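You operate a simulated robot arm through the tools that you are given. There is no shell and no other tool. Be economical: measure what you need, move in short steps, check, and stop when the job is done.

You run a simulated two-armed robot. Do the job below in one go: nothing can be reset, and whatever is moved stays where it is left.

JOB
Brush the rust off the white-tipped long bracket and carry it in the orange tray to the blue table.
Fine: use the wire brush and put it back; leave the other long brackets. Set down upright: wire brush.

Only the result counts: the job must be done as asked and must still hold three seconds after the hand-in. Knocking over, shifting, dropping, spilling or breaking anything else fails it.

ROBOT AND FRAMES
Two 7-joint arms with three-finger grippers on one trunk, on a base that drives. Base frame: it is fixed to the floor where the robot stands at the start and does not move with it; the origin is under the middle of the robot, x ahead of it, y to its left, z up; the surface under the hand at the start is at about z = 86. Lengths are in cm, angles in rad, forces in N, time in s.
The left shoulder is at the start at [7, 14.6, 116.2], the right one opposite. With the tool pointing down near the work surface each hand reaches from about 30 to 68 cm from the robot's upright axis, wherever it stands, measured 20 degrees to its own side. Places, roughly: blue table [140, -160, 90]; inside of the orange tray [160, 20, 90]; orange tray [150, 25, 100]. Payload 2.2 kg a hand.
Tool frame (each hand has its own): the origin (TCP) lies between the finger pads and is the grasp point; the fingertips stand 2.8 cm ahead of it; z points along the fingers, y is the line along which they close. The gripper opens to 10.2 cm. The gripper's body begins 7.1 cm behind the TCP.
Orientation is that of the tool frame in the base frame, as a unit quaternion [x, y, z, w]. With the fingers straight down and closing along the base's y, the tool's x points along the base's -x, its y along +y and its z along -z.

CONTROLS
- The arms move only by the tool step_arm. It takes "left_targets", "right_targets" or both (then of equal length, played together; a hand with none holds still); each is a list of rows, each a list of 6 numbers: the shift along the base's x, y, z in units of 25 mm (1.0 is 25 mm), then the turn, a rotation vector about the base's x, y, z in units of 5 degrees (1.0 is 5 degrees). In form: [[x, y, z, rx, ry, rz], ...]. A call has 1 to 8 rows; each row shifts and turns the commanded pose from where the row before left it. "left_gripper" and "right_gripper" are, for a hand that has rows, the closure, from 0 (fully open) to 1 (shut), set as the call begins (left out, the last holds). A call with a number of a shift or a turn outside -1 to 1 is refused whole. A row lasts 0.2 s, in which the tool goes at most 5 cm and 0.15 rad; a call with a longer step from one row to the next is refused whole, and so is a gripper value outside its range. Where a pose cannot be reached the arm comes as near as it can. A force on the tool above 40 N (or 10 N above the force at the start of the call, whichever is more), or a blocked arm, ends the call early, and 0.2 s more pass. The fingers move at their own pace and stop on an object; they squeeze with about 32 N. The grip force told is the motor's: it shows also when the fingers shut on nothing. Time passes only in rows, and 0.2 s behind the last, so rows that do not move let the fingers close. The reply holds the time, the measured pose of the TCP, the force on the tool along the base axes, the opening and the grip force, in the units named above and with some noise, with the torque about the TCP (base axes, N m) and any sound that the robot's microphone picked up.
- Cameras (640 x 400 px; columns grow to the right, rows downward): "scene" is now at [13.29, 2.57, 139.84]; the picture's right is [0.24, -0.97, 0.00], its down [-0.56, -0.14, -0.81] and it looks along [0.79, 0.20, -0.58] (base axes); focal length 284 px, centre (320, 200). "left" rides on the left gripper at [7.2, 3.8, -8.6] in its tool frame; the picture's right is [-0.46, 0.89, 0.00], its down [-0.60, -0.32, -0.73] and it looks along [-0.65, -0.34, 0.68] (tool axes); focal length 256 px, centre (320, 200). "right" rides on the right gripper at [6.9, 4.3, -8.6] in its tool frame; the picture's right is [-0.53, 0.85, 0.00], its down [-0.58, -0.36, -0.73] and it looks along [-0.62, -0.39, 0.68] (tool axes); focal length 256 px, centre (320, 200). There is no depth. A picture from a camera that has moved, and an enlarged one, comes with that camera's place and axes in the base frame and with its lens. The place of the scene camera against the robot may be out by one fixed shift of up to 1.2 cm in any direction.
- get_image(camera): a new picture of that camera. It takes no simulated time.
- move_column(by): slides the trunk up (or, below 0, down) by that many cm; the arms and the scene camera ride with it, the base frame stays. It gives what a move gives, with no picture.
- roll_base(legs): drives the robot by 1 to 6 legs, each [ahead, left, turn to the left] in cm, cm and rad, along the robot's own axes; the way and the turn of a leg run together, so that a leg with both is an arc; at most 150 cm and 3.142 rad a leg. The arms and the cameras ride along, it lands a little off, and it stops where it bumps. It gives what a move gives.
- turn_head(pan, tilt): turns the head with the scene camera to pan (to the left, within 1.501 rad either way) and tilt (down, from -0.506 to 1.204), counted from straight ahead of the robot. It gives what a move gives.
- close_up(camera, box): a new picture of the part [left, top, right, bottom] of that camera's present view, enlarged. It takes no simulated time.
- close_job(): hands the job in; it is judged then, once.

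Go step by step. Nothing tells you exact positions but the pictures and the camera data: compare them with the known pose of the tool, close in by small moves and look again before you grip or let go. The budget is 120 turns and 92 pictures, counting those below and the enlarged ones. Unless the task says otherwise, let go and move clear before handing in, and close with one line.

The tools are called after "Call:" as name(argument=value, ...) on one line, values as JSON. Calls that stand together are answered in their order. step_arm: Moves the arms, as the interface text tells. Its arguments: {"type":"object","properties":{"left_targets":{"type":"array","items":{"type":"array","items":{"type":"number"}}},"left_gripper":{"type":"number"},"right_targets":{"type":"array","items":{"type":"array","items":{"type":"number"}}},"right_gripper":{"type":"number"}},"required":[]} The other tools are called the same way: move_column (by) slides the trunk up or down; roll_base (legs) drives the base; turn_head (pan, tilt) turns the head that bears the scene camera; get_image (camera) takes a picture; close_up (camera, box) takes an enlarged picture of a part of a camera's view; close_job () hands the job in.

At the start:

```text
t: 0.0
left_tool_pos: [46.87, 33.03, 116.0]
left_orientation: [0.0, 1.0, 0.0, 0.0]
left_wrist_force: [0.3, 0.0, 0.0]
left_moment: [0.0, -0.01, -0.03]
left_opening: 10.21
left_finger_force: 0.1
right_tool_pos: [40.35, -9.28, 120.62]
right_orientation: [0.001, 1.0, 0.001, 0.0]
right_wrist_force: [0.7, -0.3, 1.1]
right_moment: [0.0, 0.0, 0.02]
right_opening: 10.19
right_finger_force: 0.1
trunk travel left (down, up): [-70.0, 24.0]
robot x, y, heading: [-0.15, -0.02, 0.0]
head pan, tilt: [0.243, 0.62]
```

scene: 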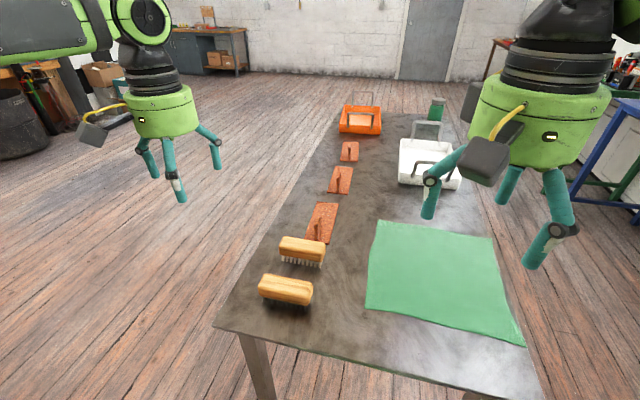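
right: 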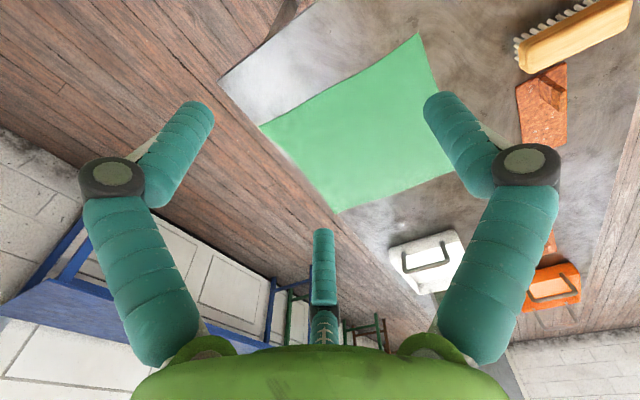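
left: 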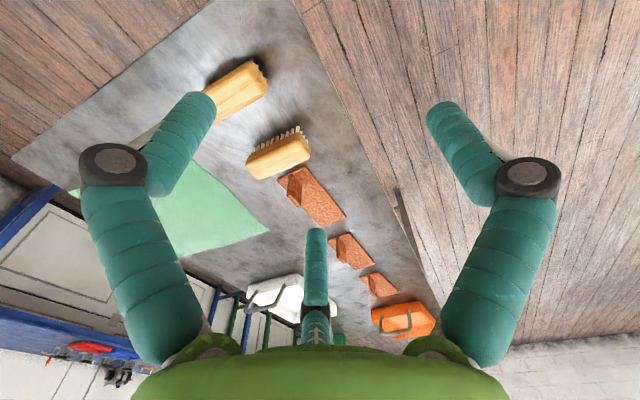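

I see a workbench with two brushes, three rusty brackets, a green cloth, white and orange trays. I'll look closer at the brushes and the brackets first.

Call:
close_up(camera="scene", box=[240, 180, 400, 320])

Call:
close_up(camera="scene", box=[310, 80, 470, 200])

Call:
close_up(camera="left", box=[190, 40, 450, 350])

```text
2.86 times, centred on (320, 250) of scene
camera zoom: at [13.29, 2.57, 139.84], right [0.24, -0.97, 0.0], down [-0.56, -0.14, -0.81], along [0.79, 0.2, -0.58], focal length 811 px, centre (320, 57)
```

zoom: 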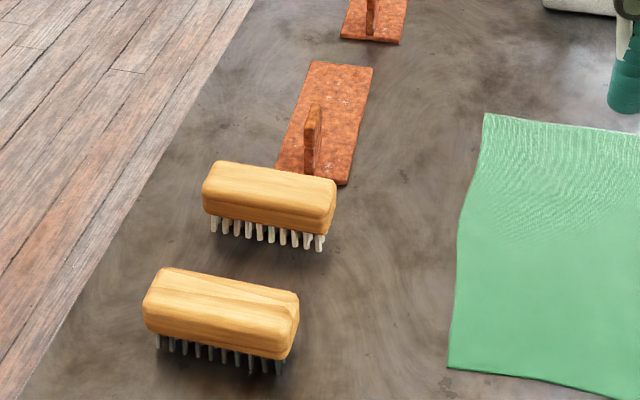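

```text
3.33 times, centred on (390, 140) of scene
camera zoom: at [13.29, 2.57, 139.84], right [0.24, -0.97, 0.0], down [-0.56, -0.14, -0.81], along [0.79, 0.2, -0.58], focal length 946 px, centre (87, 400)
```

zoom: 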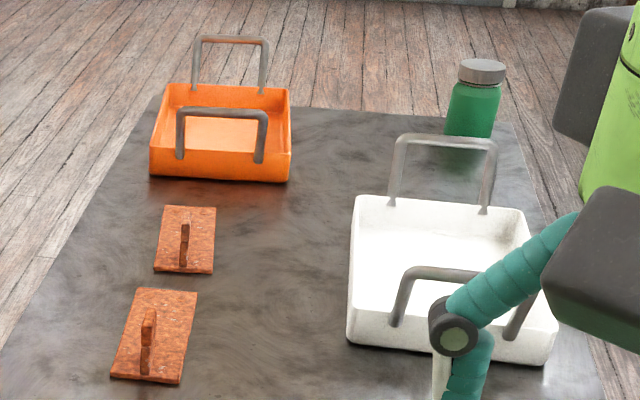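

```text
1.29 times, centred on (320, 195) of left
camera zoom: at [39.63, 36.79, 124.59], right [0.46, 0.89, 0.0], down [0.6, -0.32, 0.73], along [0.65, -0.34, -0.68], focal length 330 px, centre (320, 206)
```

zoom: 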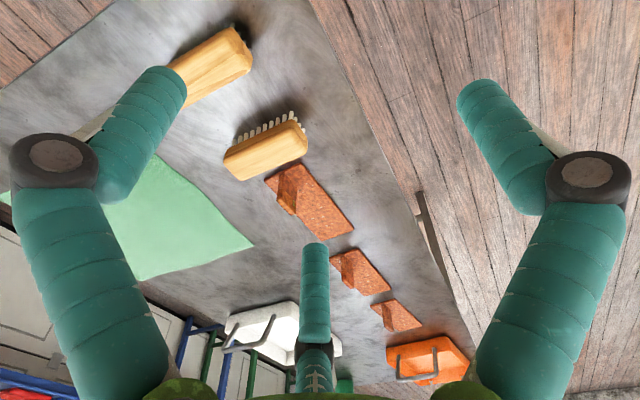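

The nearest brush has dark (wire) bristles; the other has pale ones. I haven't found the white tip yet, so I'll look around.

Call:
turn_head(pan=-0.8, tilt=0.5)

Call:
get_image(camera="scene")

Call:
turn_head(pan=1.2, tilt=0.5)

Call:
get_image(camera="scene")

Call:
turn_head(pan=0.2, tilt=0.62)

```text
t: 1.3
left_tool_pos: [46.74, 33.12, 115.89]
left_orientation: [0.001, 1.0, 0.0, 0.0]
left_wrist_force: [0.2, 0.6, -0.1]
left_moment: [0.01, 0.05, -0.02]
left_opening: 10.2
left_finger_force: 0.0
right_tool_pos: [40.42, -9.24, 120.62]
right_orientation: [0.001, 1.0, 0.0, 0.0]
right_wrist_force: [-0.1, 0.4, 0.1]
right_moment: [0.0, 0.0, 0.01]
right_opening: 10.22
right_finger_force: 0.0
trunk travel left (down, up): [-70.0, 24.0]
robot x, y, heading: [0.12, 0.28, -0.002]
head pan, tilt: [-0.799, 0.499]
```

```text
85 pictures are left
camera scene: at [11.12, -6.06, 140.92], right [-0.72, -0.7, 0.0], down [-0.33, 0.34, -0.88], along [0.61, -0.63, -0.48], focal length 284 px, centre (320, 200)
```

scene: 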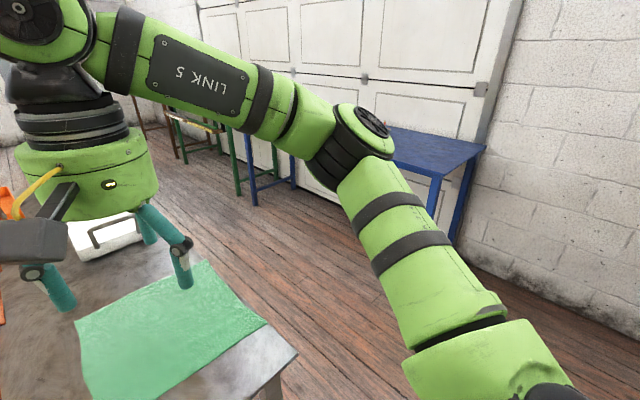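

```text
t: 3.2
left_tool_pos: [46.91, 33.06, 115.82]
left_orientation: [0.0, 1.0, 0.0, 0.001]
left_wrist_force: [-0.4, -0.1, -0.5]
left_moment: [-0.02, 0.01, -0.03]
left_opening: 10.2
left_finger_force: 0.1
right_tool_pos: [40.13, -9.3, 120.65]
right_orientation: [0.0, 1.0, 0.0, 0.0]
right_wrist_force: [-0.3, 1.0, -0.5]
right_moment: [-0.01, -0.01, 0.01]
right_opening: 10.21
right_finger_force: 0.1
trunk travel left (down, up): [-70.0, 24.0]
robot x, y, heading: [-0.13, 0.05, -0.003]
head pan, tilt: [1.201, 0.499]
```

```text
84 pictures are left
camera scene: at [8.07, 8.94, 140.92], right [0.93, -0.36, 0.0], down [-0.17, -0.45, -0.88], along [0.32, 0.82, -0.48], focal length 284 px, centre (320, 200)
```

scene: 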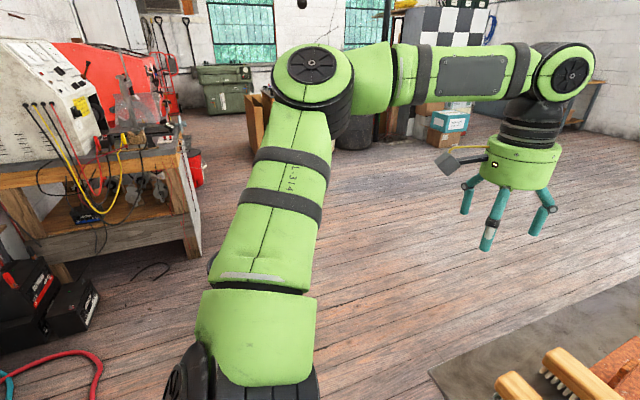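

```text
t: 4.5
left_tool_pos: [46.88, 33.01, 115.97]
left_orientation: [0.0, 1.0, 0.0, 0.0]
left_wrist_force: [-0.1, -0.2, 0.5]
left_moment: [0.02, -0.01, -0.05]
left_opening: 10.23
left_finger_force: 0.1
right_tool_pos: [40.13, -9.19, 120.55]
right_orientation: [0.0, 1.0, 0.0, -0.001]
right_wrist_force: [0.0, 1.1, 0.7]
right_moment: [0.01, -0.03, 0.06]
right_opening: 10.22
right_finger_force: 0.1
trunk travel left (down, up): [-70.0, 24.0]
robot x, y, heading: [-0.01, -0.05, -0.003]
head pan, tilt: [0.201, 0.62]
```

All three brackets are equally long (~19 cm), and no white tip shows from this side. I'll drive round to the bench's left side, facing it, to see the other faces.

Call:
roll_base(legs=[[0, 98, 0], [88, 0, 0], [0, 0, -1.571], [25, 0, 0]])

Call:
turn_head(pan=0.0, tilt=0.75)

Call:
get_image(camera="scene")

```text
t: 9.2
left_tool_pos: [46.54, 126.65, 115.91]
left_orientation: [-0.002, 1.0, 0.0, 0.0]
left_wrist_force: [0.6, 0.0, 0.4]
left_moment: [-0.03, 0.03, -0.02]
left_opening: 10.19
left_finger_force: 0.0
right_tool_pos: [40.21, 84.36, 120.62]
right_orientation: [-0.001, 1.0, 0.0, 0.0]
right_wrist_force: [-0.4, 0.4, 0.6]
right_moment: [-0.02, -0.01, 0.0]
right_opening: 10.21
right_finger_force: 0.0
trunk travel left (down, up): [-70.0, 24.0]
robot x, y, heading: [-0.03, 93.25, 0.002]
head pan, tilt: [0.201, 0.62]
stopped in leg 1: the robot was blocked; the commanded pose is now the measured one
```

```text
t: 9.9
left_tool_pos: [46.55, 126.67, 115.81]
left_orientation: [-0.001, 1.0, 0.0, 0.001]
left_wrist_force: [0.3, 0.1, 0.3]
left_moment: [0.02, -0.04, 0.0]
left_opening: 10.19
left_finger_force: 0.0
right_tool_pos: [40.09, 84.35, 120.64]
right_orientation: [-0.001, 1.0, -0.001, -0.001]
right_wrist_force: [-0.1, 0.6, 0.2]
right_moment: [-0.03, 0.01, -0.01]
right_opening: 10.18
right_finger_force: 0.1
trunk travel left (down, up): [-70.0, 24.0]
robot x, y, heading: [-0.68, 93.34, 0.008]
head pan, tilt: [0.0, 0.75]
```

```text
83 pictures are left
camera scene: at [12.86, 94.0, 138.72], right [0.0, -1.0, 0.0], down [-0.68, 0.0, -0.73], along [0.73, 0.0, -0.68], focal length 284 px, centre (320, 200)
```

scene: 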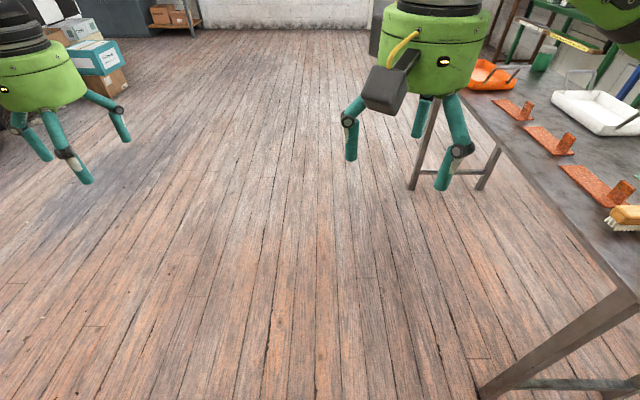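

The base hit something at y≈93, but there's room ahead. I'll continue forward, then turn.

Call:
roll_base(legs=[[0, -2, 0], [90, 0, 0]])

Call:
roll_base(legs=[[0, 0, -1.571]])

Call:
get_image(camera="scene")

```text
t: 15.0
left_tool_pos: [136.54, 125.45, 115.84]
left_orientation: [-0.006, 1.0, 0.0, 0.001]
left_wrist_force: [-0.8, 0.5, 0.4]
left_moment: [0.02, -0.01, -0.01]
left_opening: 10.19
left_finger_force: 0.0
right_tool_pos: [130.38, 83.17, 120.67]
right_orientation: [-0.004, 1.0, 0.001, 0.001]
right_wrist_force: [0.2, 0.4, -0.5]
right_moment: [0.01, 0.01, 0.0]
right_opening: 10.2
right_finger_force: 0.0
trunk travel left (down, up): [-70.0, 24.0]
robot x, y, heading: [89.98, 91.83, 0.008]
head pan, tilt: [0.0, 0.75]
```

```text
t: 19.3
left_tool_pos: [123.17, 45.12, 115.81]
left_orientation: [0.707, 0.707, 0.0, 0.0]
left_wrist_force: [0.5, -0.9, 0.0]
left_moment: [0.02, 0.01, -0.02]
left_opening: 10.19
left_finger_force: 0.0
right_tool_pos: [80.9, 51.64, 120.56]
right_orientation: [0.708, 0.707, 0.001, 0.001]
right_wrist_force: [0.6, -0.2, 0.3]
right_moment: [-0.01, 0.0, 0.0]
right_opening: 10.21
right_finger_force: 0.1
trunk travel left (down, up): [-70.0, 24.0]
robot x, y, heading: [90.18, 91.72, -1.572]
head pan, tilt: [0.0, 0.75]
```

```text
82 pictures are left
camera scene: at [89.94, 79.21, 138.72], right [-1.0, 0.0, 0.0], down [0.0, 0.68, -0.73], along [0.0, -0.73, -0.68], focal length 284 px, centre (320, 200)
```

scene: 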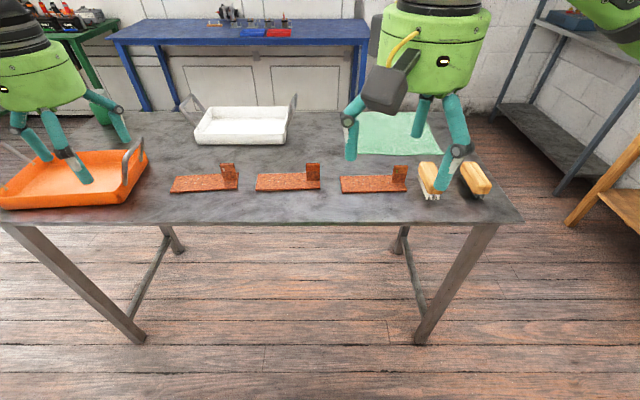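

Call:
close_up(camera="scene", box=[160, 130, 340, 220])

Call:
close_up(camera="scene", box=[330, 130, 510, 220])

Call:
close_up(camera="scene", box=[90, 0, 380, 160])

```text
3.56 times, centred on (250, 175) of scene
camera zoom: at [89.94, 79.21, 138.72], right [-1.0, 0.0, 0.0], down [0.0, 0.68, -0.73], along [0.0, -0.73, -0.68], focal length 1009 px, centre (569, 289)
```

zoom: 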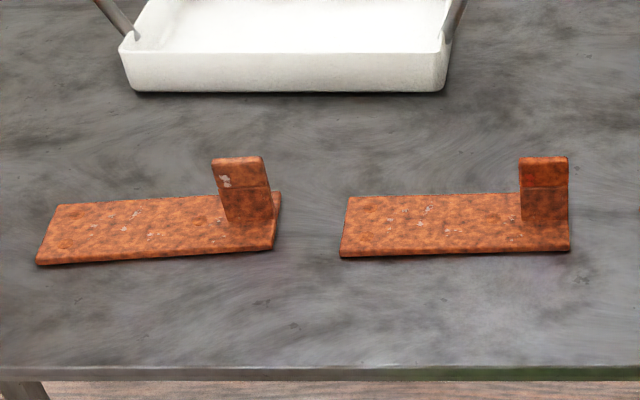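

```text
3.56 times, centred on (420, 175) of scene
camera zoom: at [89.94, 79.21, 138.72], right [-1.0, 0.0, 0.0], down [0.0, 0.68, -0.73], along [0.0, -0.73, -0.68], focal length 1009 px, centre (-36, 289)
```

zoom: 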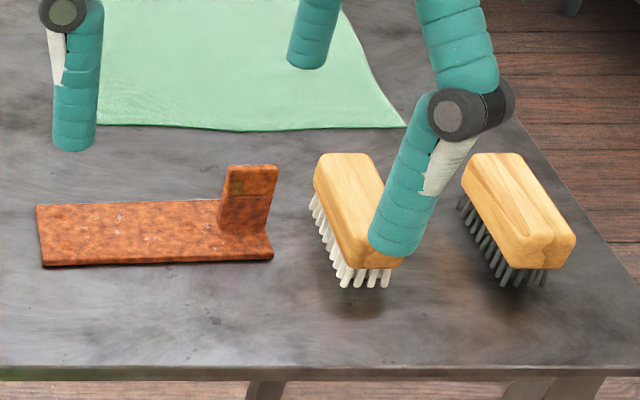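

```text
2.21 times, centred on (235, 80) of scene
camera zoom: at [89.94, 79.21, 138.72], right [-1.0, 0.0, 0.0], down [0.0, 0.68, -0.73], along [0.0, -0.73, -0.68], focal length 626 px, centre (508, 465)
```

zoom: 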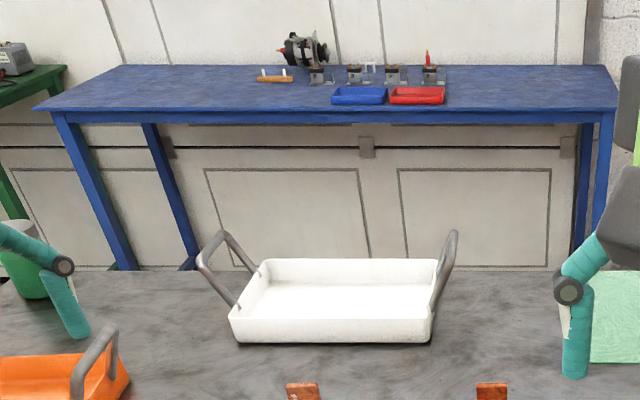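

Bracket tips: near brushes greenish, the middle reddish, the far one (x≈124) has a white patch on its upright, so that's the target. Wire brush at about (49, 20). I'll confirm the tip with a closer picture, then drive to the brush.

Call:
close_up(camera="scene", box=[210, 155, 250, 180])

Call:
close_up(camera="scene", box=[295, 155, 335, 180])

Call:
roll_base(legs=[[21.5, 0, 0], [0, -52, 0]])

Call:
get_image(camera="scene")

Call:
get_image(camera="left")

```text
16.00 times, centred on (230, 168) of scene
camera zoom: at [89.94, 79.21, 138.72], right [-1.0, 0.0, 0.0], down [0.0, 0.68, -0.73], along [0.0, -0.73, -0.68], focal length 4542 px, centre (1760, 720)
```

zoom: 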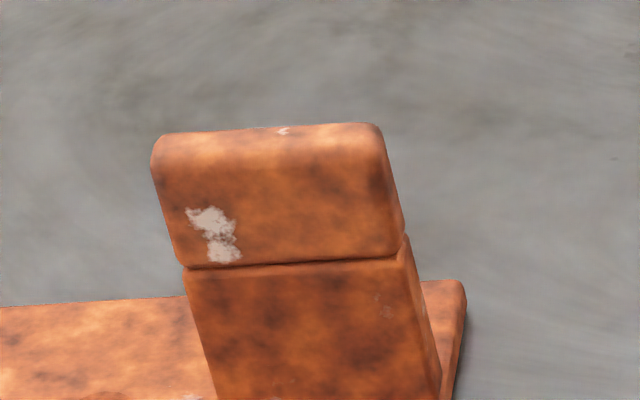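

```text
16.00 times, centred on (315, 168) of scene
camera zoom: at [89.94, 79.21, 138.72], right [-1.0, 0.0, 0.0], down [0.0, 0.68, -0.73], along [0.0, -0.73, -0.68], focal length 4542 px, centre (400, 720)
```

zoom: 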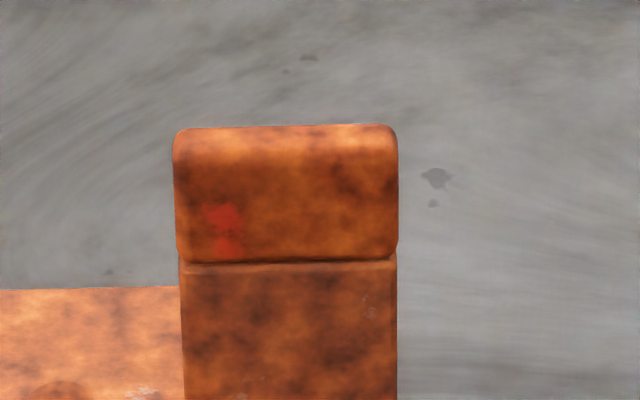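

```text
t: 23.6
left_tool_pos: [71.32, 23.56, 115.89]
left_orientation: [0.709, 0.705, -0.001, -0.001]
left_wrist_force: [-0.4, -0.4, -0.6]
left_moment: [0.01, 0.01, -0.02]
left_opening: 10.2
left_finger_force: 0.1
right_tool_pos: [29.04, 30.29, 120.61]
right_orientation: [0.709, 0.705, 0.0, 0.0]
right_wrist_force: [-1.1, -0.4, -0.2]
right_moment: [-0.03, 0.03, -0.01]
right_opening: 10.21
right_finger_force: 0.0
trunk travel left (down, up): [-70.0, 24.0]
robot x, y, heading: [38.13, 70.65, -1.574]
head pan, tilt: [0.0, 0.75]
```

```text
76 pictures are left
camera scene: at [38.28, 57.79, 138.72], right [-1.0, 0.0, 0.0], down [0.0, 0.68, -0.73], along [0.0, -0.73, -0.68], focal length 284 px, centre (320, 200)
```

scene: 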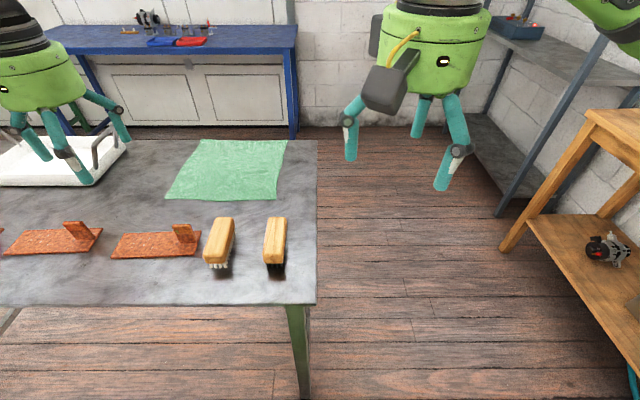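

```text
75 pictures are left
camera left: at [75.13, 30.8, 124.56], right [0.88, -0.47, 0.0], down [-0.32, -0.6, 0.73], along [-0.34, -0.65, -0.68], focal length 256 px, centre (320, 200)
```

left: 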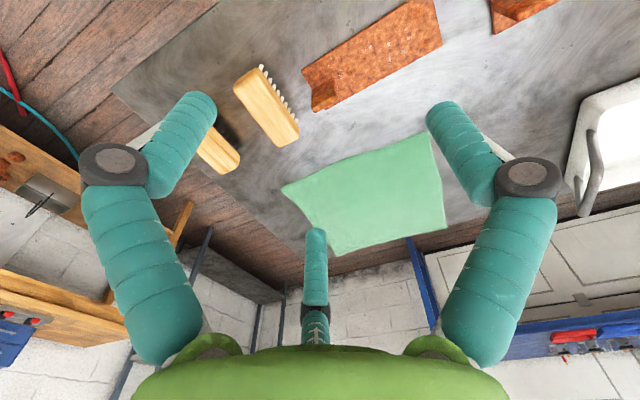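

White tip confirmed on the far bracket (the middle one's is red). Now locating the wire brush precisely.

Call:
close_up(camera="scene", box=[190, 200, 310, 275])

```text
5.33 times, centred on (250, 238) of scene
camera zoom: at [38.28, 57.79, 138.72], right [-1.0, 0.0, 0.0], down [0.0, 0.68, -0.73], along [0.0, -0.73, -0.68], focal length 1514 px, centre (693, 0)
```

zoom: 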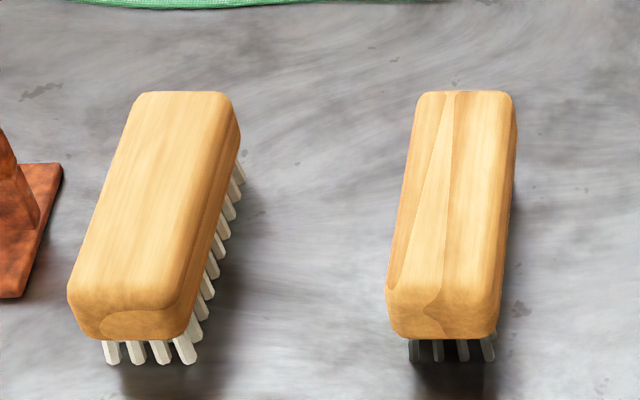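

Wire brush center ≈ (47.9, 18.2), top z≈91.5, long axis along y. I'll bring the left hand above it and move the right hand aside.

Call:
step_arm(left_targets=[[-1, -0.3, -0.5, 0, 0, 0], [-1, -0.3, -0.5, 0, 0, 0], [-1, -0.3, -0.5, 0, 0, 0], [-1, -0.3, -0.5, 0, 0, 0], [-1, -0.3, -0.5, 0, 0, 0], [-1, -0.3, -0.5, 0, 0, 0], [-1, -0.3, -0.5, 0, 0, 0], [-1, -0.06, -0.5, 0, 0, 0]], right_targets=[[-1, 0, 0, 0, 0, 0], [-1, 0, 0, 0, 0, 0], [-1, 0, 0, 0, 0, 0], [-1, 0, 0, 0, 0, 0], [-1, 0, 0, 0, 0, 0], [0, 0, 0, 0, 0, 0], [0, 0, 0, 0, 0, 0], [0, 0, 0, 0, 0, 0]], left_gripper=0.0)

Call:
step_arm(left_targets=[[-0.7, 0, 0, 0, 0, 0], [-0.66, 0, 0, 0, 0, 0], [0, 0, 0, 0, 0, 0]])

Call:
get_image(camera="left")

Call:
get_image(camera="scene")

```text
t: 25.4
left_tool_pos: [53.02, 20.06, 105.77]
left_orientation: [0.709, 0.706, -0.001, 0.0]
left_wrist_force: [-0.3, 0.0, 0.2]
left_moment: [0.01, -0.01, 0.01]
left_opening: 10.21
left_finger_force: 0.0
left hand out of reach, approached as far as the arm can: row 7, 8
right_tool_pos: [16.32, 30.47, 120.65]
right_orientation: [0.709, 0.705, 0.0, 0.002]
right_wrist_force: [-0.5, -0.9, 0.6]
right_moment: [-0.02, -0.04, 0.02]
right_opening: 10.18
right_finger_force: 0.0
trunk travel left (down, up): [-70.0, 24.0]
robot x, y, heading: [38.44, 70.49, -1.579]
head pan, tilt: [0.0, 0.75]
```

```text
t: 26.1
left_tool_pos: [51.61, 21.56, 105.6]
left_orientation: [0.709, 0.705, -0.001, 0.001]
left_wrist_force: [-0.6, 0.0, -0.3]
left_moment: [0.02, -0.03, 0.02]
left_opening: 10.2
left_finger_force: 0.0
left hand out of reach, approached as far as the arm can: row 1, 2
right_tool_pos: [16.44, 30.31, 120.58]
right_orientation: [0.71, 0.705, 0.001, 0.001]
right_wrist_force: [-0.1, 0.5, -0.3]
right_moment: [0.0, 0.0, -0.02]
right_opening: 10.19
right_finger_force: 0.0
trunk travel left (down, up): [-70.0, 24.0]
robot x, y, heading: [38.49, 70.8, -1.574]
head pan, tilt: [0.0, 0.75]
```

```text
73 pictures are left
camera left: at [55.55, 28.74, 114.34], right [0.88, -0.47, 0.0], down [-0.32, -0.6, 0.73], along [-0.34, -0.65, -0.68], focal length 256 px, centre (320, 200)
```

left: 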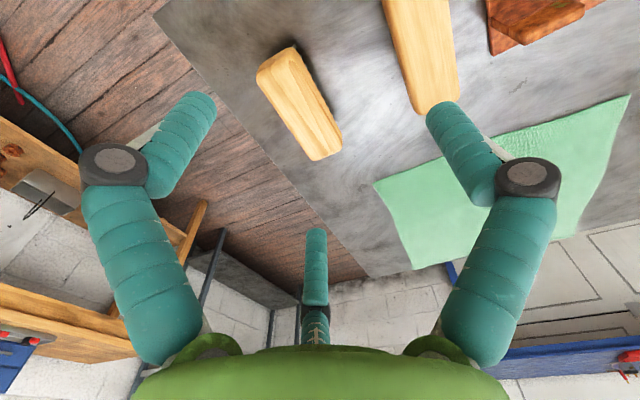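

```text
72 pictures are left
camera scene: at [38.2, 57.75, 138.72], right [-1.0, 0.0, 0.0], down [0.0, 0.68, -0.73], along [0.0, -0.73, -0.68], focal length 284 px, centre (320, 200)
```

scene: 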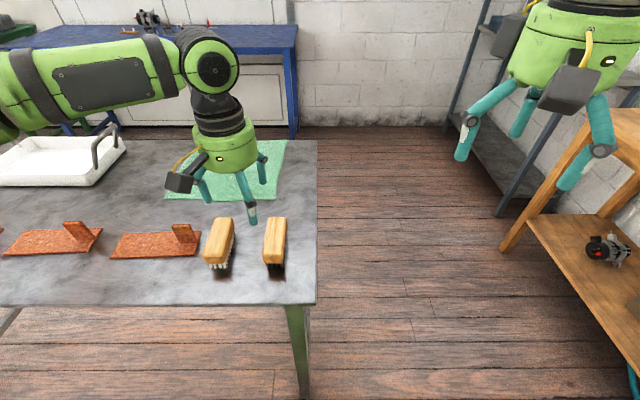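

The left arm doesn't reach that far inward, so I'll shift the base so the brush sits on its own side.

Call:
roll_base(legs=[[0, -12, 0]])

Call:
get_image(camera="left")

```text
t: 27.4
left_tool_pos: [39.85, 21.54, 105.72]
left_orientation: [0.708, 0.706, -0.002, 0.0]
left_wrist_force: [0.3, 0.0, 0.2]
left_moment: [0.02, 0.03, 0.03]
left_opening: 10.22
left_finger_force: 0.0
right_tool_pos: [4.59, 30.44, 120.69]
right_orientation: [0.71, 0.705, 0.0, 0.001]
right_wrist_force: [0.1, 0.8, 0.2]
right_moment: [-0.01, -0.01, 0.02]
right_opening: 10.2
right_finger_force: 0.1
trunk travel left (down, up): [-70.0, 24.0]
robot x, y, heading: [26.51, 70.95, -1.573]
head pan, tilt: [0.0, 0.75]
```

```text
71 pictures are left
camera left: at [43.77, 28.8, 114.32], right [0.88, -0.47, 0.0], down [-0.32, -0.6, 0.73], along [-0.34, -0.65, -0.68], focal length 256 px, centre (320, 200)
```

left: 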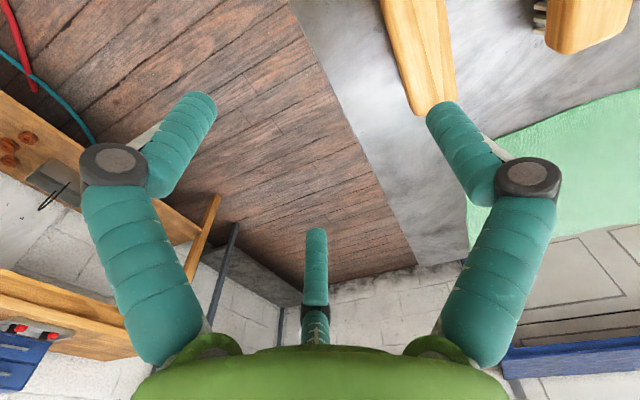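

The view shows the brush to the upper right of the hand. Moving over it at safe height, then checking.

Call:
step_arm(left_targets=[[1, -0.4, 0, 0, 0, 0], [1, -0.4, 0, 0, 0, 0], [1, -0.4, 0, 0, 0, 0], [0.22, -0.14, -1, 0, 0, 0], [0, 0, -1, 0, 0, 0], [0, 0, 0, 0, 0, 0]])

Call:
get_image(camera="left")

Call:
get_image(camera="scene")

```text
t: 28.8
left_tool_pos: [47.86, 18.34, 100.78]
left_orientation: [0.709, 0.705, -0.002, 0.0]
left_wrist_force: [0.0, 0.3, -1.2]
left_moment: [0.0, -0.01, 0.01]
left_opening: 10.19
left_finger_force: 0.1
right_tool_pos: [4.55, 30.47, 120.69]
right_orientation: [0.709, 0.706, 0.001, 0.0]
right_wrist_force: [-0.4, 0.6, -0.8]
right_moment: [-0.07, 0.03, 0.0]
right_opening: 10.17
right_finger_force: 0.1
trunk travel left (down, up): [-70.0, 24.0]
robot x, y, heading: [26.87, 70.58, -1.58]
head pan, tilt: [0.0, 0.75]
```

```text
70 pictures are left
camera left: at [51.68, 25.51, 109.39], right [0.88, -0.47, 0.0], down [-0.32, -0.6, 0.73], along [-0.34, -0.65, -0.68], focal length 256 px, centre (320, 200)
```

left: 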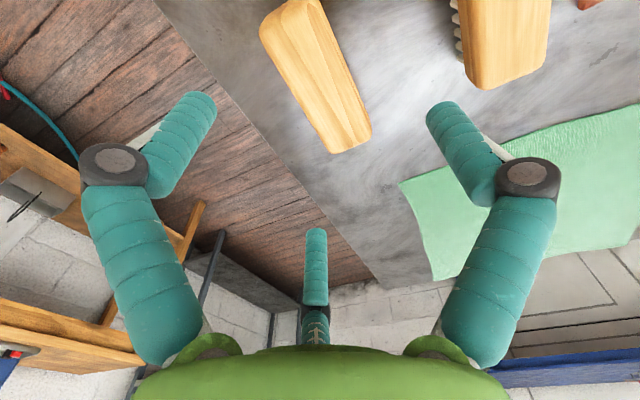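

```text
69 pictures are left
camera scene: at [26.2, 57.89, 138.73], right [-1.0, 0.0, 0.0], down [0.0, 0.68, -0.73], along [0.0, -0.73, -0.68], focal length 284 px, centre (320, 200)
```

scene: 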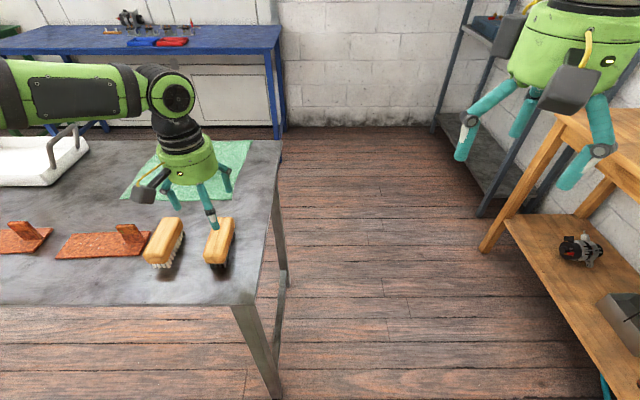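

Brush center refined to (48.5, 18.6). Descending to grip the wooden back.

Call:
step_arm(left_targets=[[0.25, 0.1, -1, 0, 0, 0], [0, 0, -1, 0, 0, 0], [0, 0, -1, 0, 0, 0], [0, 0, -1, 0, 0, 0], [0, 0, -0.3, 0, 0, 0], [0, 0, 0, 0, 0, 0]])

Call:
get_image(camera="left")

Call:
close_up(camera="scene", box=[110, 140, 290, 280])

```text
t: 29.8
left_tool_pos: [47.79, 18.43, 92.52]
left_orientation: [0.709, 0.705, -0.008, -0.001]
left_wrist_force: [0.3, 0.0, 1.2]
left_moment: [-0.02, -0.01, -0.02]
left_opening: 10.2
left_finger_force: 0.0
right_tool_pos: [4.41, 30.67, 120.57]
right_orientation: [0.709, 0.705, 0.0, 0.001]
right_wrist_force: [-0.4, 0.5, -0.6]
right_moment: [-0.01, 0.02, 0.02]
right_opening: 10.2
right_finger_force: 0.1
trunk travel left (down, up): [-70.0, 24.0]
robot x, y, heading: [26.72, 70.68, -1.57]
head pan, tilt: [0.0, 0.75]
stopped in row 4 (left hand): the force on the tool passed its limit at 57 N (the readings are from after the stop); the commanded pose is now the measured one
```

```text
68 pictures are left
camera left: at [51.82, 25.77, 101.13], right [0.88, -0.47, -0.01], down [-0.31, -0.6, 0.74], along [-0.35, -0.65, -0.67], focal length 256 px, centre (320, 200)
```

left: 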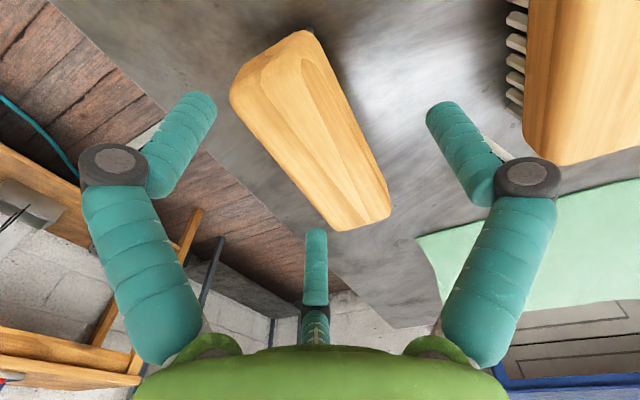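

```text
2.86 times, centred on (200, 210) of scene
camera zoom: at [26.15, 58.07, 138.73], right [-1.0, 0.0, 0.0], down [0.0, 0.68, -0.73], along [0.0, -0.73, -0.68], focal length 811 px, centre (663, 171)
```

zoom: 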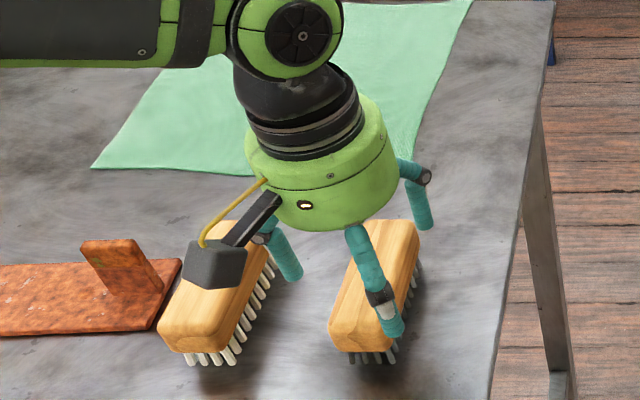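

The descent was stopped by contact: one finger was on the edge of the brush's corner. This is effectively a three-finger hand with two fingers on the -x side closer in, so I'll rise, shift the hand in -x and descend slowly.

Call:
step_arm(left_targets=[[0, 0, 0.8, 0, 0, 0], [-0.3, 0.08, 0, 0, 0, 0], [0, 0, -0.4, 0, 0, 0], [0, 0, -0.4, 0, 0, 0], [0, 0, -0.4, 0, 0, 0], [0, 0, -0.3, 0, 0, 0], [0, 0, -0.3, 0, 0, 0], [0, 0, 0, 0, 0, 0]])

Call:
get_image(camera="left")

Call:
close_up(camera="scene", box=[110, 140, 290, 280])

```text
t: 31.6
left_tool_pos: [47.5, 18.85, 90.13]
left_orientation: [0.709, 0.705, -0.007, -0.003]
left_wrist_force: [-0.2, -0.6, 0.5]
left_moment: [-0.02, -0.02, -0.01]
left_opening: 10.21
left_finger_force: 0.0
left hand out of reach, approached as far as the arm can: row 7
right_tool_pos: [4.54, 30.31, 120.62]
right_orientation: [0.71, 0.705, 0.0, 0.001]
right_wrist_force: [-0.1, -0.6, 0.0]
right_moment: [0.0, 0.0, 0.03]
right_opening: 10.2
right_finger_force: 0.1
trunk travel left (down, up): [-70.0, 24.0]
robot x, y, heading: [26.59, 70.6, -1.576]
head pan, tilt: [0.0, 0.75]
```

```text
66 pictures are left
camera left: at [51.39, 26.1, 98.69], right [0.88, -0.47, -0.01], down [-0.31, -0.6, 0.74], along [-0.35, -0.65, -0.67], focal length 256 px, centre (320, 200)
```

left: 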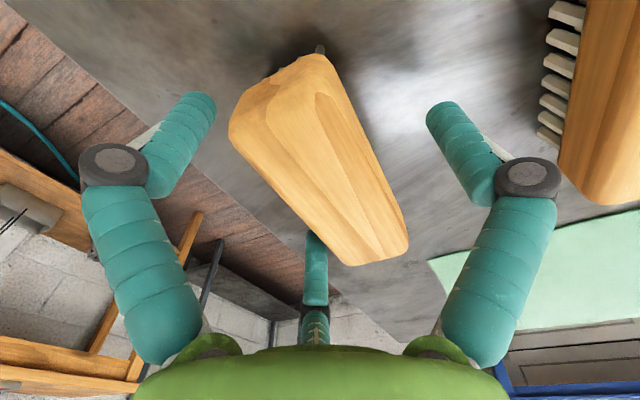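

```text
2.86 times, centred on (200, 210) of scene
camera zoom: at [26.22, 57.83, 138.72], right [-1.0, 0.0, 0.0], down [0.0, 0.68, -0.73], along [0.0, -0.73, -0.68], focal length 811 px, centre (663, 171)
```

zoom: 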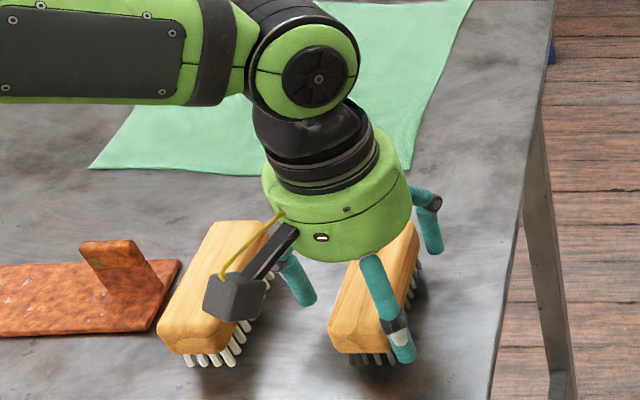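

The fingers now straddle the brush at z≈90. Closing.

Call:
step_arm(left_targets=[[0, 0, 0, 0, 0, 0], [0, 0, 0, 0, 0, 0], [0, 0, 0, 0, 0, 0], [0, 0, 0, 0, 0, 0]], left_gripper=1.0)

Call:
get_image(camera="left")

Call:
close_up(camera="scene", box=[110, 140, 290, 280])

```text
t: 32.5
left_tool_pos: [47.39, 18.8, 90.38]
left_orientation: [0.709, 0.705, -0.008, -0.001]
left_wrist_force: [-0.1, -0.8, 6.5]
left_moment: [0.08, -0.18, -0.03]
left_opening: 5.9
left_finger_force: 32.3
right_tool_pos: [4.64, 30.42, 120.58]
right_orientation: [0.709, 0.706, 0.0, 0.0]
right_wrist_force: [0.3, -0.4, 0.0]
right_moment: [-0.02, 0.01, 0.03]
right_opening: 10.19
right_finger_force: 0.1
trunk travel left (down, up): [-70.0, 24.0]
robot x, y, heading: [26.72, 70.41, -1.572]
head pan, tilt: [0.0, 0.75]
```

```text
64 pictures are left
camera left: at [51.38, 26.11, 98.77], right [0.88, -0.47, -0.01], down [-0.31, -0.6, 0.74], along [-0.35, -0.65, -0.67], focal length 256 px, centre (320, 200)
```

left: 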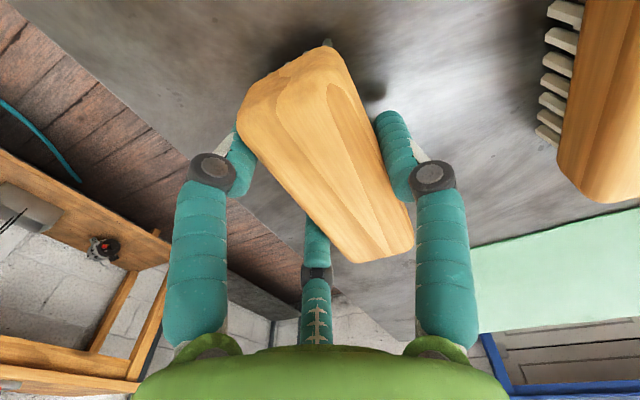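

```text
2.86 times, centred on (200, 210) of scene
camera zoom: at [26.2, 57.89, 138.73], right [-1.0, 0.0, 0.0], down [0.0, 0.68, -0.73], along [0.0, -0.73, -0.68], focal length 811 px, centre (663, 171)
```

zoom: 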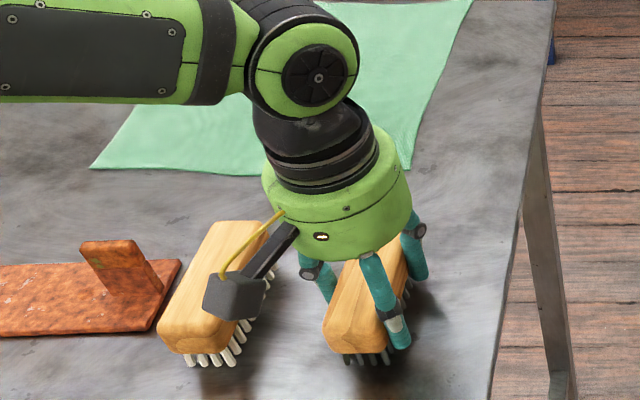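

Gripped (5.9 cm opening, 32 N). Lifting and checking.

Call:
step_arm(left_targets=[[0, 0, 0.5, 0, 0, 0], [0, 0, 1, 0, 0, 0], [0, 0, 1, 0, 0, 0], [0, 0, 1, 0, 0, 0], [0, 0, 1, 0, 0, 0], [0, 0, 0.5, 0, 0, 0], [0, 0, 0, 0, 0, 0]])

Call:
get_image(camera="left")

Call:
get_image(camera="scene")

```text
t: 34.1
left_tool_pos: [47.57, 18.88, 102.75]
left_orientation: [0.709, 0.705, -0.006, -0.003]
left_wrist_force: [0.3, 0.3, -0.9]
left_moment: [-0.01, 0.01, -0.01]
left_opening: 5.88
left_finger_force: 32.1
right_tool_pos: [4.58, 30.42, 120.53]
right_orientation: [0.709, 0.705, 0.0, 0.0]
right_wrist_force: [-0.3, -0.3, 0.5]
right_moment: [-0.02, 0.01, -0.02]
right_opening: 10.21
right_finger_force: 0.1
trunk travel left (down, up): [-70.0, 24.0]
robot x, y, heading: [26.52, 70.69, -1.577]
head pan, tilt: [0.0, 0.75]
```

```text
62 pictures are left
camera left: at [51.42, 26.06, 111.3], right [0.88, -0.47, -0.01], down [-0.31, -0.6, 0.74], along [-0.35, -0.65, -0.67], focal length 256 px, centre (320, 200)
```

left: 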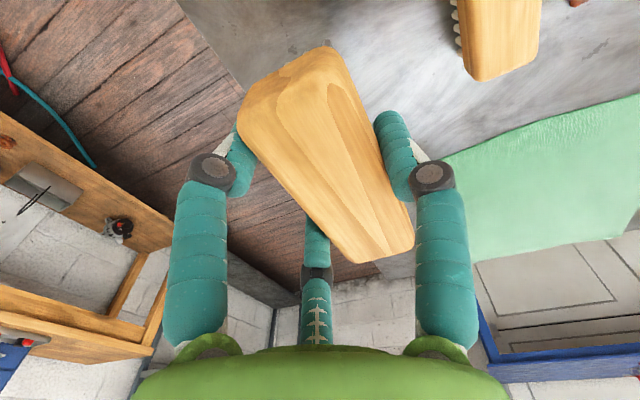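

```text
61 pictures are left
camera scene: at [26.24, 57.81, 138.72], right [-1.0, 0.0, 0.0], down [0.0, 0.68, -0.73], along [0.0, -0.73, -0.68], focal length 284 px, centre (320, 200)
```

scene: 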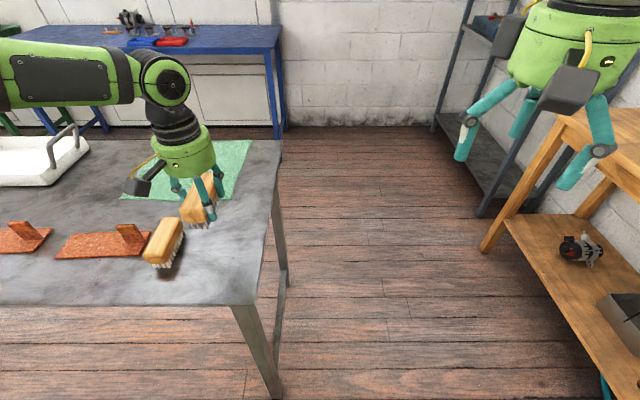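

The brush is held well. Now driving along to the white-tipped bracket (plate x≈114–132, y≈11–20) so it sits in the left hand's zone.

Call:
roll_base(legs=[[0, 79, 0]])

Call:
get_image(camera="scene")

Call:
get_image(camera="left")

```text
t: 38.4
left_tool_pos: [126.16, 18.34, 102.72]
left_orientation: [0.71, 0.704, -0.007, -0.001]
left_wrist_force: [-0.9, 0.6, -1.4]
left_moment: [0.03, -0.01, 0.03]
left_opening: 5.9
left_finger_force: 31.8
right_tool_pos: [83.3, 29.98, 120.5]
right_orientation: [0.711, 0.704, 0.0, 0.001]
right_wrist_force: [-0.1, -0.2, 0.4]
right_moment: [0.0, -0.04, 0.02]
right_opening: 10.2
right_finger_force: 0.0
trunk travel left (down, up): [-70.0, 24.0]
robot x, y, heading: [105.54, 70.09, -1.576]
head pan, tilt: [0.0, 0.75]
```

```text
60 pictures are left
camera scene: at [105.06, 57.39, 138.72], right [-1.0, 0.01, 0.0], down [0.01, 0.68, -0.73], along [0.0, -0.73, -0.68], focal length 284 px, centre (320, 200)
```

scene: 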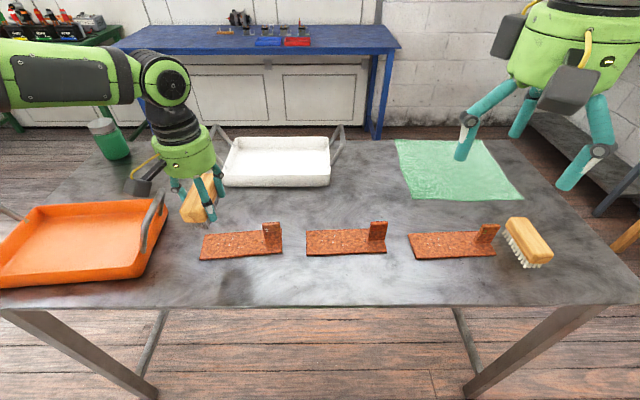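

```text
59 pictures are left
camera left: at [130.18, 25.58, 111.28], right [0.88, -0.47, -0.01], down [-0.31, -0.6, 0.74], along [-0.35, -0.65, -0.67], focal length 256 px, centre (320, 200)
```

left: 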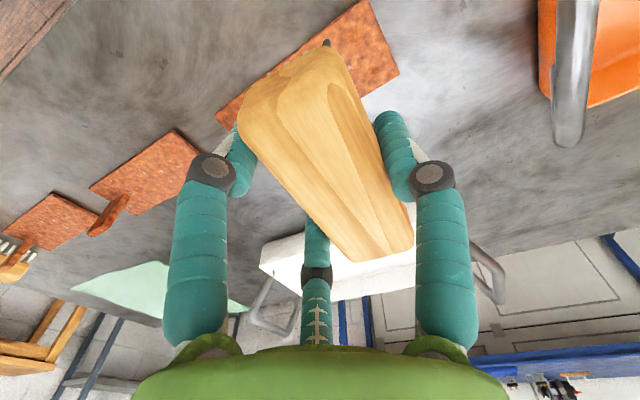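

Call:
close_up(camera="scene", box=[120, 170, 300, 280])

```text
3.56 times, centred on (210, 225) of scene
camera zoom: at [105.06, 57.39, 138.72], right [-1.0, 0.01, 0.0], down [0.01, 0.68, -0.73], along [0.0, -0.73, -0.68], focal length 1009 px, centre (711, 111)
```

zoom: 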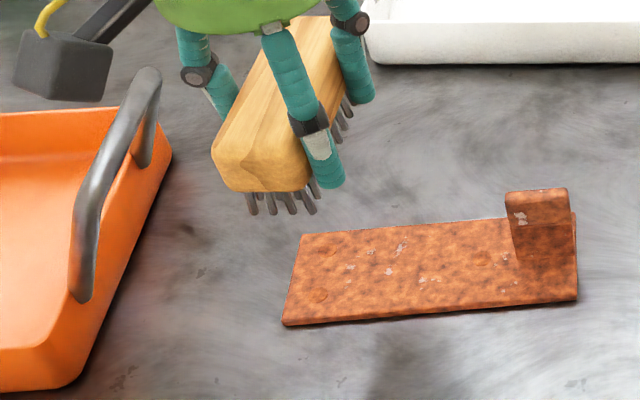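

Bracket center ≈ (123.1, 16.1), yaw ≈0.1 rad. Lowering the brush over the middle of the plate, then feeling for contact.

Call:
step_arm(left_targets=[[-0.65, -0.95, 0, 0, 0, 0], [0, 0, -1, 0, 0, 0], [0, 0, -1, 0, 0, 0], [0, 0, -1, 0, 0, 0], [0, 0, -0.8, 0, 0, 0], [0, 0, 0, 0, 0, 0]])

Call:
step_arm(left_targets=[[0, 0, -0.2, 0, 0, 0], [0, 0, -0.2, 0, 0, 0], [0, 0, 0, 0, 0, 0]])

Call:
close_up(camera="scene", box=[120, 170, 300, 280])

```text
t: 39.8
left_tool_pos: [125.44, 17.02, 93.57]
left_orientation: [0.71, 0.704, -0.008, -0.002]
left_wrist_force: [0.7, 0.4, -2.0]
left_moment: [0.0, 0.04, -0.03]
left_opening: 5.9
left_finger_force: 32.2
left hand out of reach, approached as far as the arm can: row 4, 5
right_tool_pos: [83.31, 29.96, 120.57]
right_orientation: [0.71, 0.704, 0.0, 0.0]
right_wrist_force: [-0.2, -0.6, -0.3]
right_moment: [-0.01, 0.02, -0.02]
right_opening: 10.19
right_finger_force: 0.1
trunk travel left (down, up): [-70.0, 24.0]
robot x, y, heading: [105.81, 69.93, -1.582]
head pan, tilt: [0.0, 0.75]
```

```text
t: 40.6
left_tool_pos: [125.64, 17.19, 92.7]
left_orientation: [0.709, 0.705, -0.007, -0.003]
left_wrist_force: [0.1, 0.4, -0.3]
left_moment: [0.03, 0.04, 0.03]
left_opening: 5.92
left_finger_force: 32.6
left hand out of reach, approached as far as the arm can: row 2
right_tool_pos: [83.38, 30.09, 120.62]
right_orientation: [0.71, 0.704, 0.0, 0.0]
right_wrist_force: [0.0, 0.4, 0.7]
right_moment: [-0.02, -0.02, 0.01]
right_opening: 10.21
right_finger_force: 0.0
trunk travel left (down, up): [-70.0, 24.0]
robot x, y, heading: [105.75, 70.35, -1.578]
head pan, tilt: [0.0, 0.75]
```

```text
3.56 times, centred on (210, 225) of scene
camera zoom: at [105.13, 57.39, 138.72], right [-1.0, 0.01, 0.0], down [0.0, 0.68, -0.73], along [-0.01, -0.73, -0.68], focal length 1009 px, centre (711, 111)
```

zoom: 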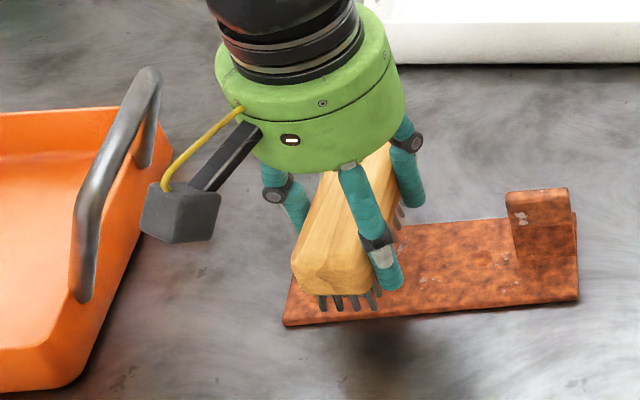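

The arm is at its reach limit here, so I'll lower the trunk by 10 cm for margin (hand raised first).

Call:
step_arm(left_targets=[[0, 0, 1, 0, 0, 0], [0, 0, 1, 0, 0, 0], [0, 0, 1, 0, 0, 0], [0, 0, 1, 0, 0, 0], [0, 0, 0.4, 0, 0, 0]])

Call:
move_column(by=-10)

```text
t: 41.8
left_tool_pos: [125.65, 17.13, 103.76]
left_orientation: [0.71, 0.704, -0.007, -0.001]
left_wrist_force: [0.0, -0.2, -1.6]
left_moment: [0.04, 0.01, -0.01]
left_opening: 5.88
left_finger_force: 31.3
right_tool_pos: [83.33, 30.02, 120.54]
right_orientation: [0.71, 0.704, -0.001, 0.0]
right_wrist_force: [-0.4, -0.5, 0.0]
right_moment: [0.03, 0.02, -0.03]
right_opening: 10.2
right_finger_force: 0.1
trunk travel left (down, up): [-70.0, 24.0]
robot x, y, heading: [105.82, 70.18, -1.575]
head pan, tilt: [0.0, 0.75]
```

```text
t: 43.1
left_tool_pos: [125.59, 17.19, 93.77]
left_orientation: [0.71, 0.704, -0.007, -0.002]
left_wrist_force: [-0.7, -0.2, -0.7]
left_moment: [0.0, 0.01, -0.01]
left_opening: 5.91
left_finger_force: 31.9
right_tool_pos: [83.3, 30.08, 110.62]
right_orientation: [0.71, 0.705, 0.0, 0.0]
right_wrist_force: [-0.6, -0.6, -0.5]
right_moment: [-0.01, 0.03, 0.01]
right_opening: 10.22
right_finger_force: 0.0
trunk travel left (down, up): [-60.0, 34.0]
robot x, y, heading: [105.43, 70.3, -1.575]
head pan, tilt: [0.0, 0.75]
```

Call:
step_arm(left_targets=[[-0.2, -0.4, 0, 0, 0, 0], [0, 0, -0.3, 0, 0, 0], [0, 0, -0.3, 0, 0, 0], [0, 0, -0.2, 0, 0, 0], [0, 0, 0, 0, 0, 0]])

Call:
close_up(camera="scene", box=[110, 130, 310, 255])

```text
t: 44.3
left_tool_pos: [125.19, 16.27, 91.74]
left_orientation: [0.71, 0.705, -0.007, -0.003]
left_wrist_force: [-0.5, -0.5, -1.6]
left_moment: [0.02, 0.01, 0.02]
left_opening: 5.88
left_finger_force: 32.1
right_tool_pos: [83.39, 30.11, 110.54]
right_orientation: [0.71, 0.704, 0.0, 0.0]
right_wrist_force: [-0.4, -1.0, 0.4]
right_moment: [0.04, 0.0, 0.01]
right_opening: 10.19
right_finger_force: 0.0
trunk travel left (down, up): [-60.0, 34.0]
robot x, y, heading: [105.2, 70.02, -1.575]
head pan, tilt: [0.0, 0.75]
```

```text
3.20 times, centred on (210, 192) of scene
camera zoom: at [105.13, 57.41, 128.72], right [-1.0, 0.01, 0.0], down [0.0, 0.68, -0.73], along [-0.01, -0.73, -0.68], focal length 908 px, centre (672, 224)
```

zoom: 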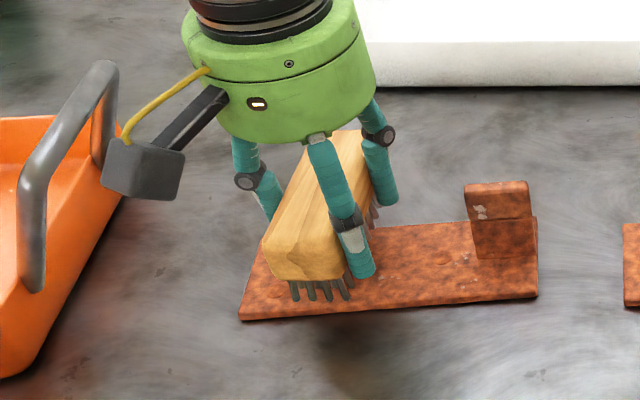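

Call:
step_arm(left_targets=[[0, 0, -0.12, 0, 0, 0], [0, 0, -0.12, 0, 0, 0], [0, 0, 0, 0, 0, 0]])

Call:
step_arm(left_targets=[[0, 0, -0.12, 0, 0, 0], [0, 0, 0, 0, 0, 0]])

```text
t: 45.1
left_tool_pos: [125.06, 16.35, 91.15]
left_orientation: [0.71, 0.704, -0.006, -0.002]
left_wrist_force: [0.7, 0.0, -1.2]
left_moment: [0.0, 0.0, 0.02]
left_opening: 5.9
left_finger_force: 32.2
right_tool_pos: [83.44, 29.99, 110.54]
right_orientation: [0.71, 0.704, 0.0, 0.0]
right_wrist_force: [0.0, -0.3, -1.1]
right_moment: [0.02, 0.0, 0.01]
right_opening: 10.21
right_finger_force: 0.1
trunk travel left (down, up): [-60.0, 34.0]
robot x, y, heading: [105.8, 70.73, -1.578]
head pan, tilt: [0.0, 0.75]
```

```text
t: 45.7
left_tool_pos: [125.19, 16.25, 90.87]
left_orientation: [0.709, 0.705, -0.007, -0.002]
left_wrist_force: [0.4, -0.9, 2.2]
left_moment: [-0.12, -0.11, 0.02]
left_opening: 5.89
left_finger_force: 32.8
right_tool_pos: [83.36, 30.07, 110.66]
right_orientation: [0.71, 0.704, 0.0, 0.0]
right_wrist_force: [-0.7, 0.1, -0.3]
right_moment: [0.03, 0.01, 0.01]
right_opening: 10.18
right_finger_force: 0.0
trunk travel left (down, up): [-60.0, 34.0]
robot x, y, heading: [105.41, 70.41, -1.579]
head pan, tilt: [0.0, 0.75]
```

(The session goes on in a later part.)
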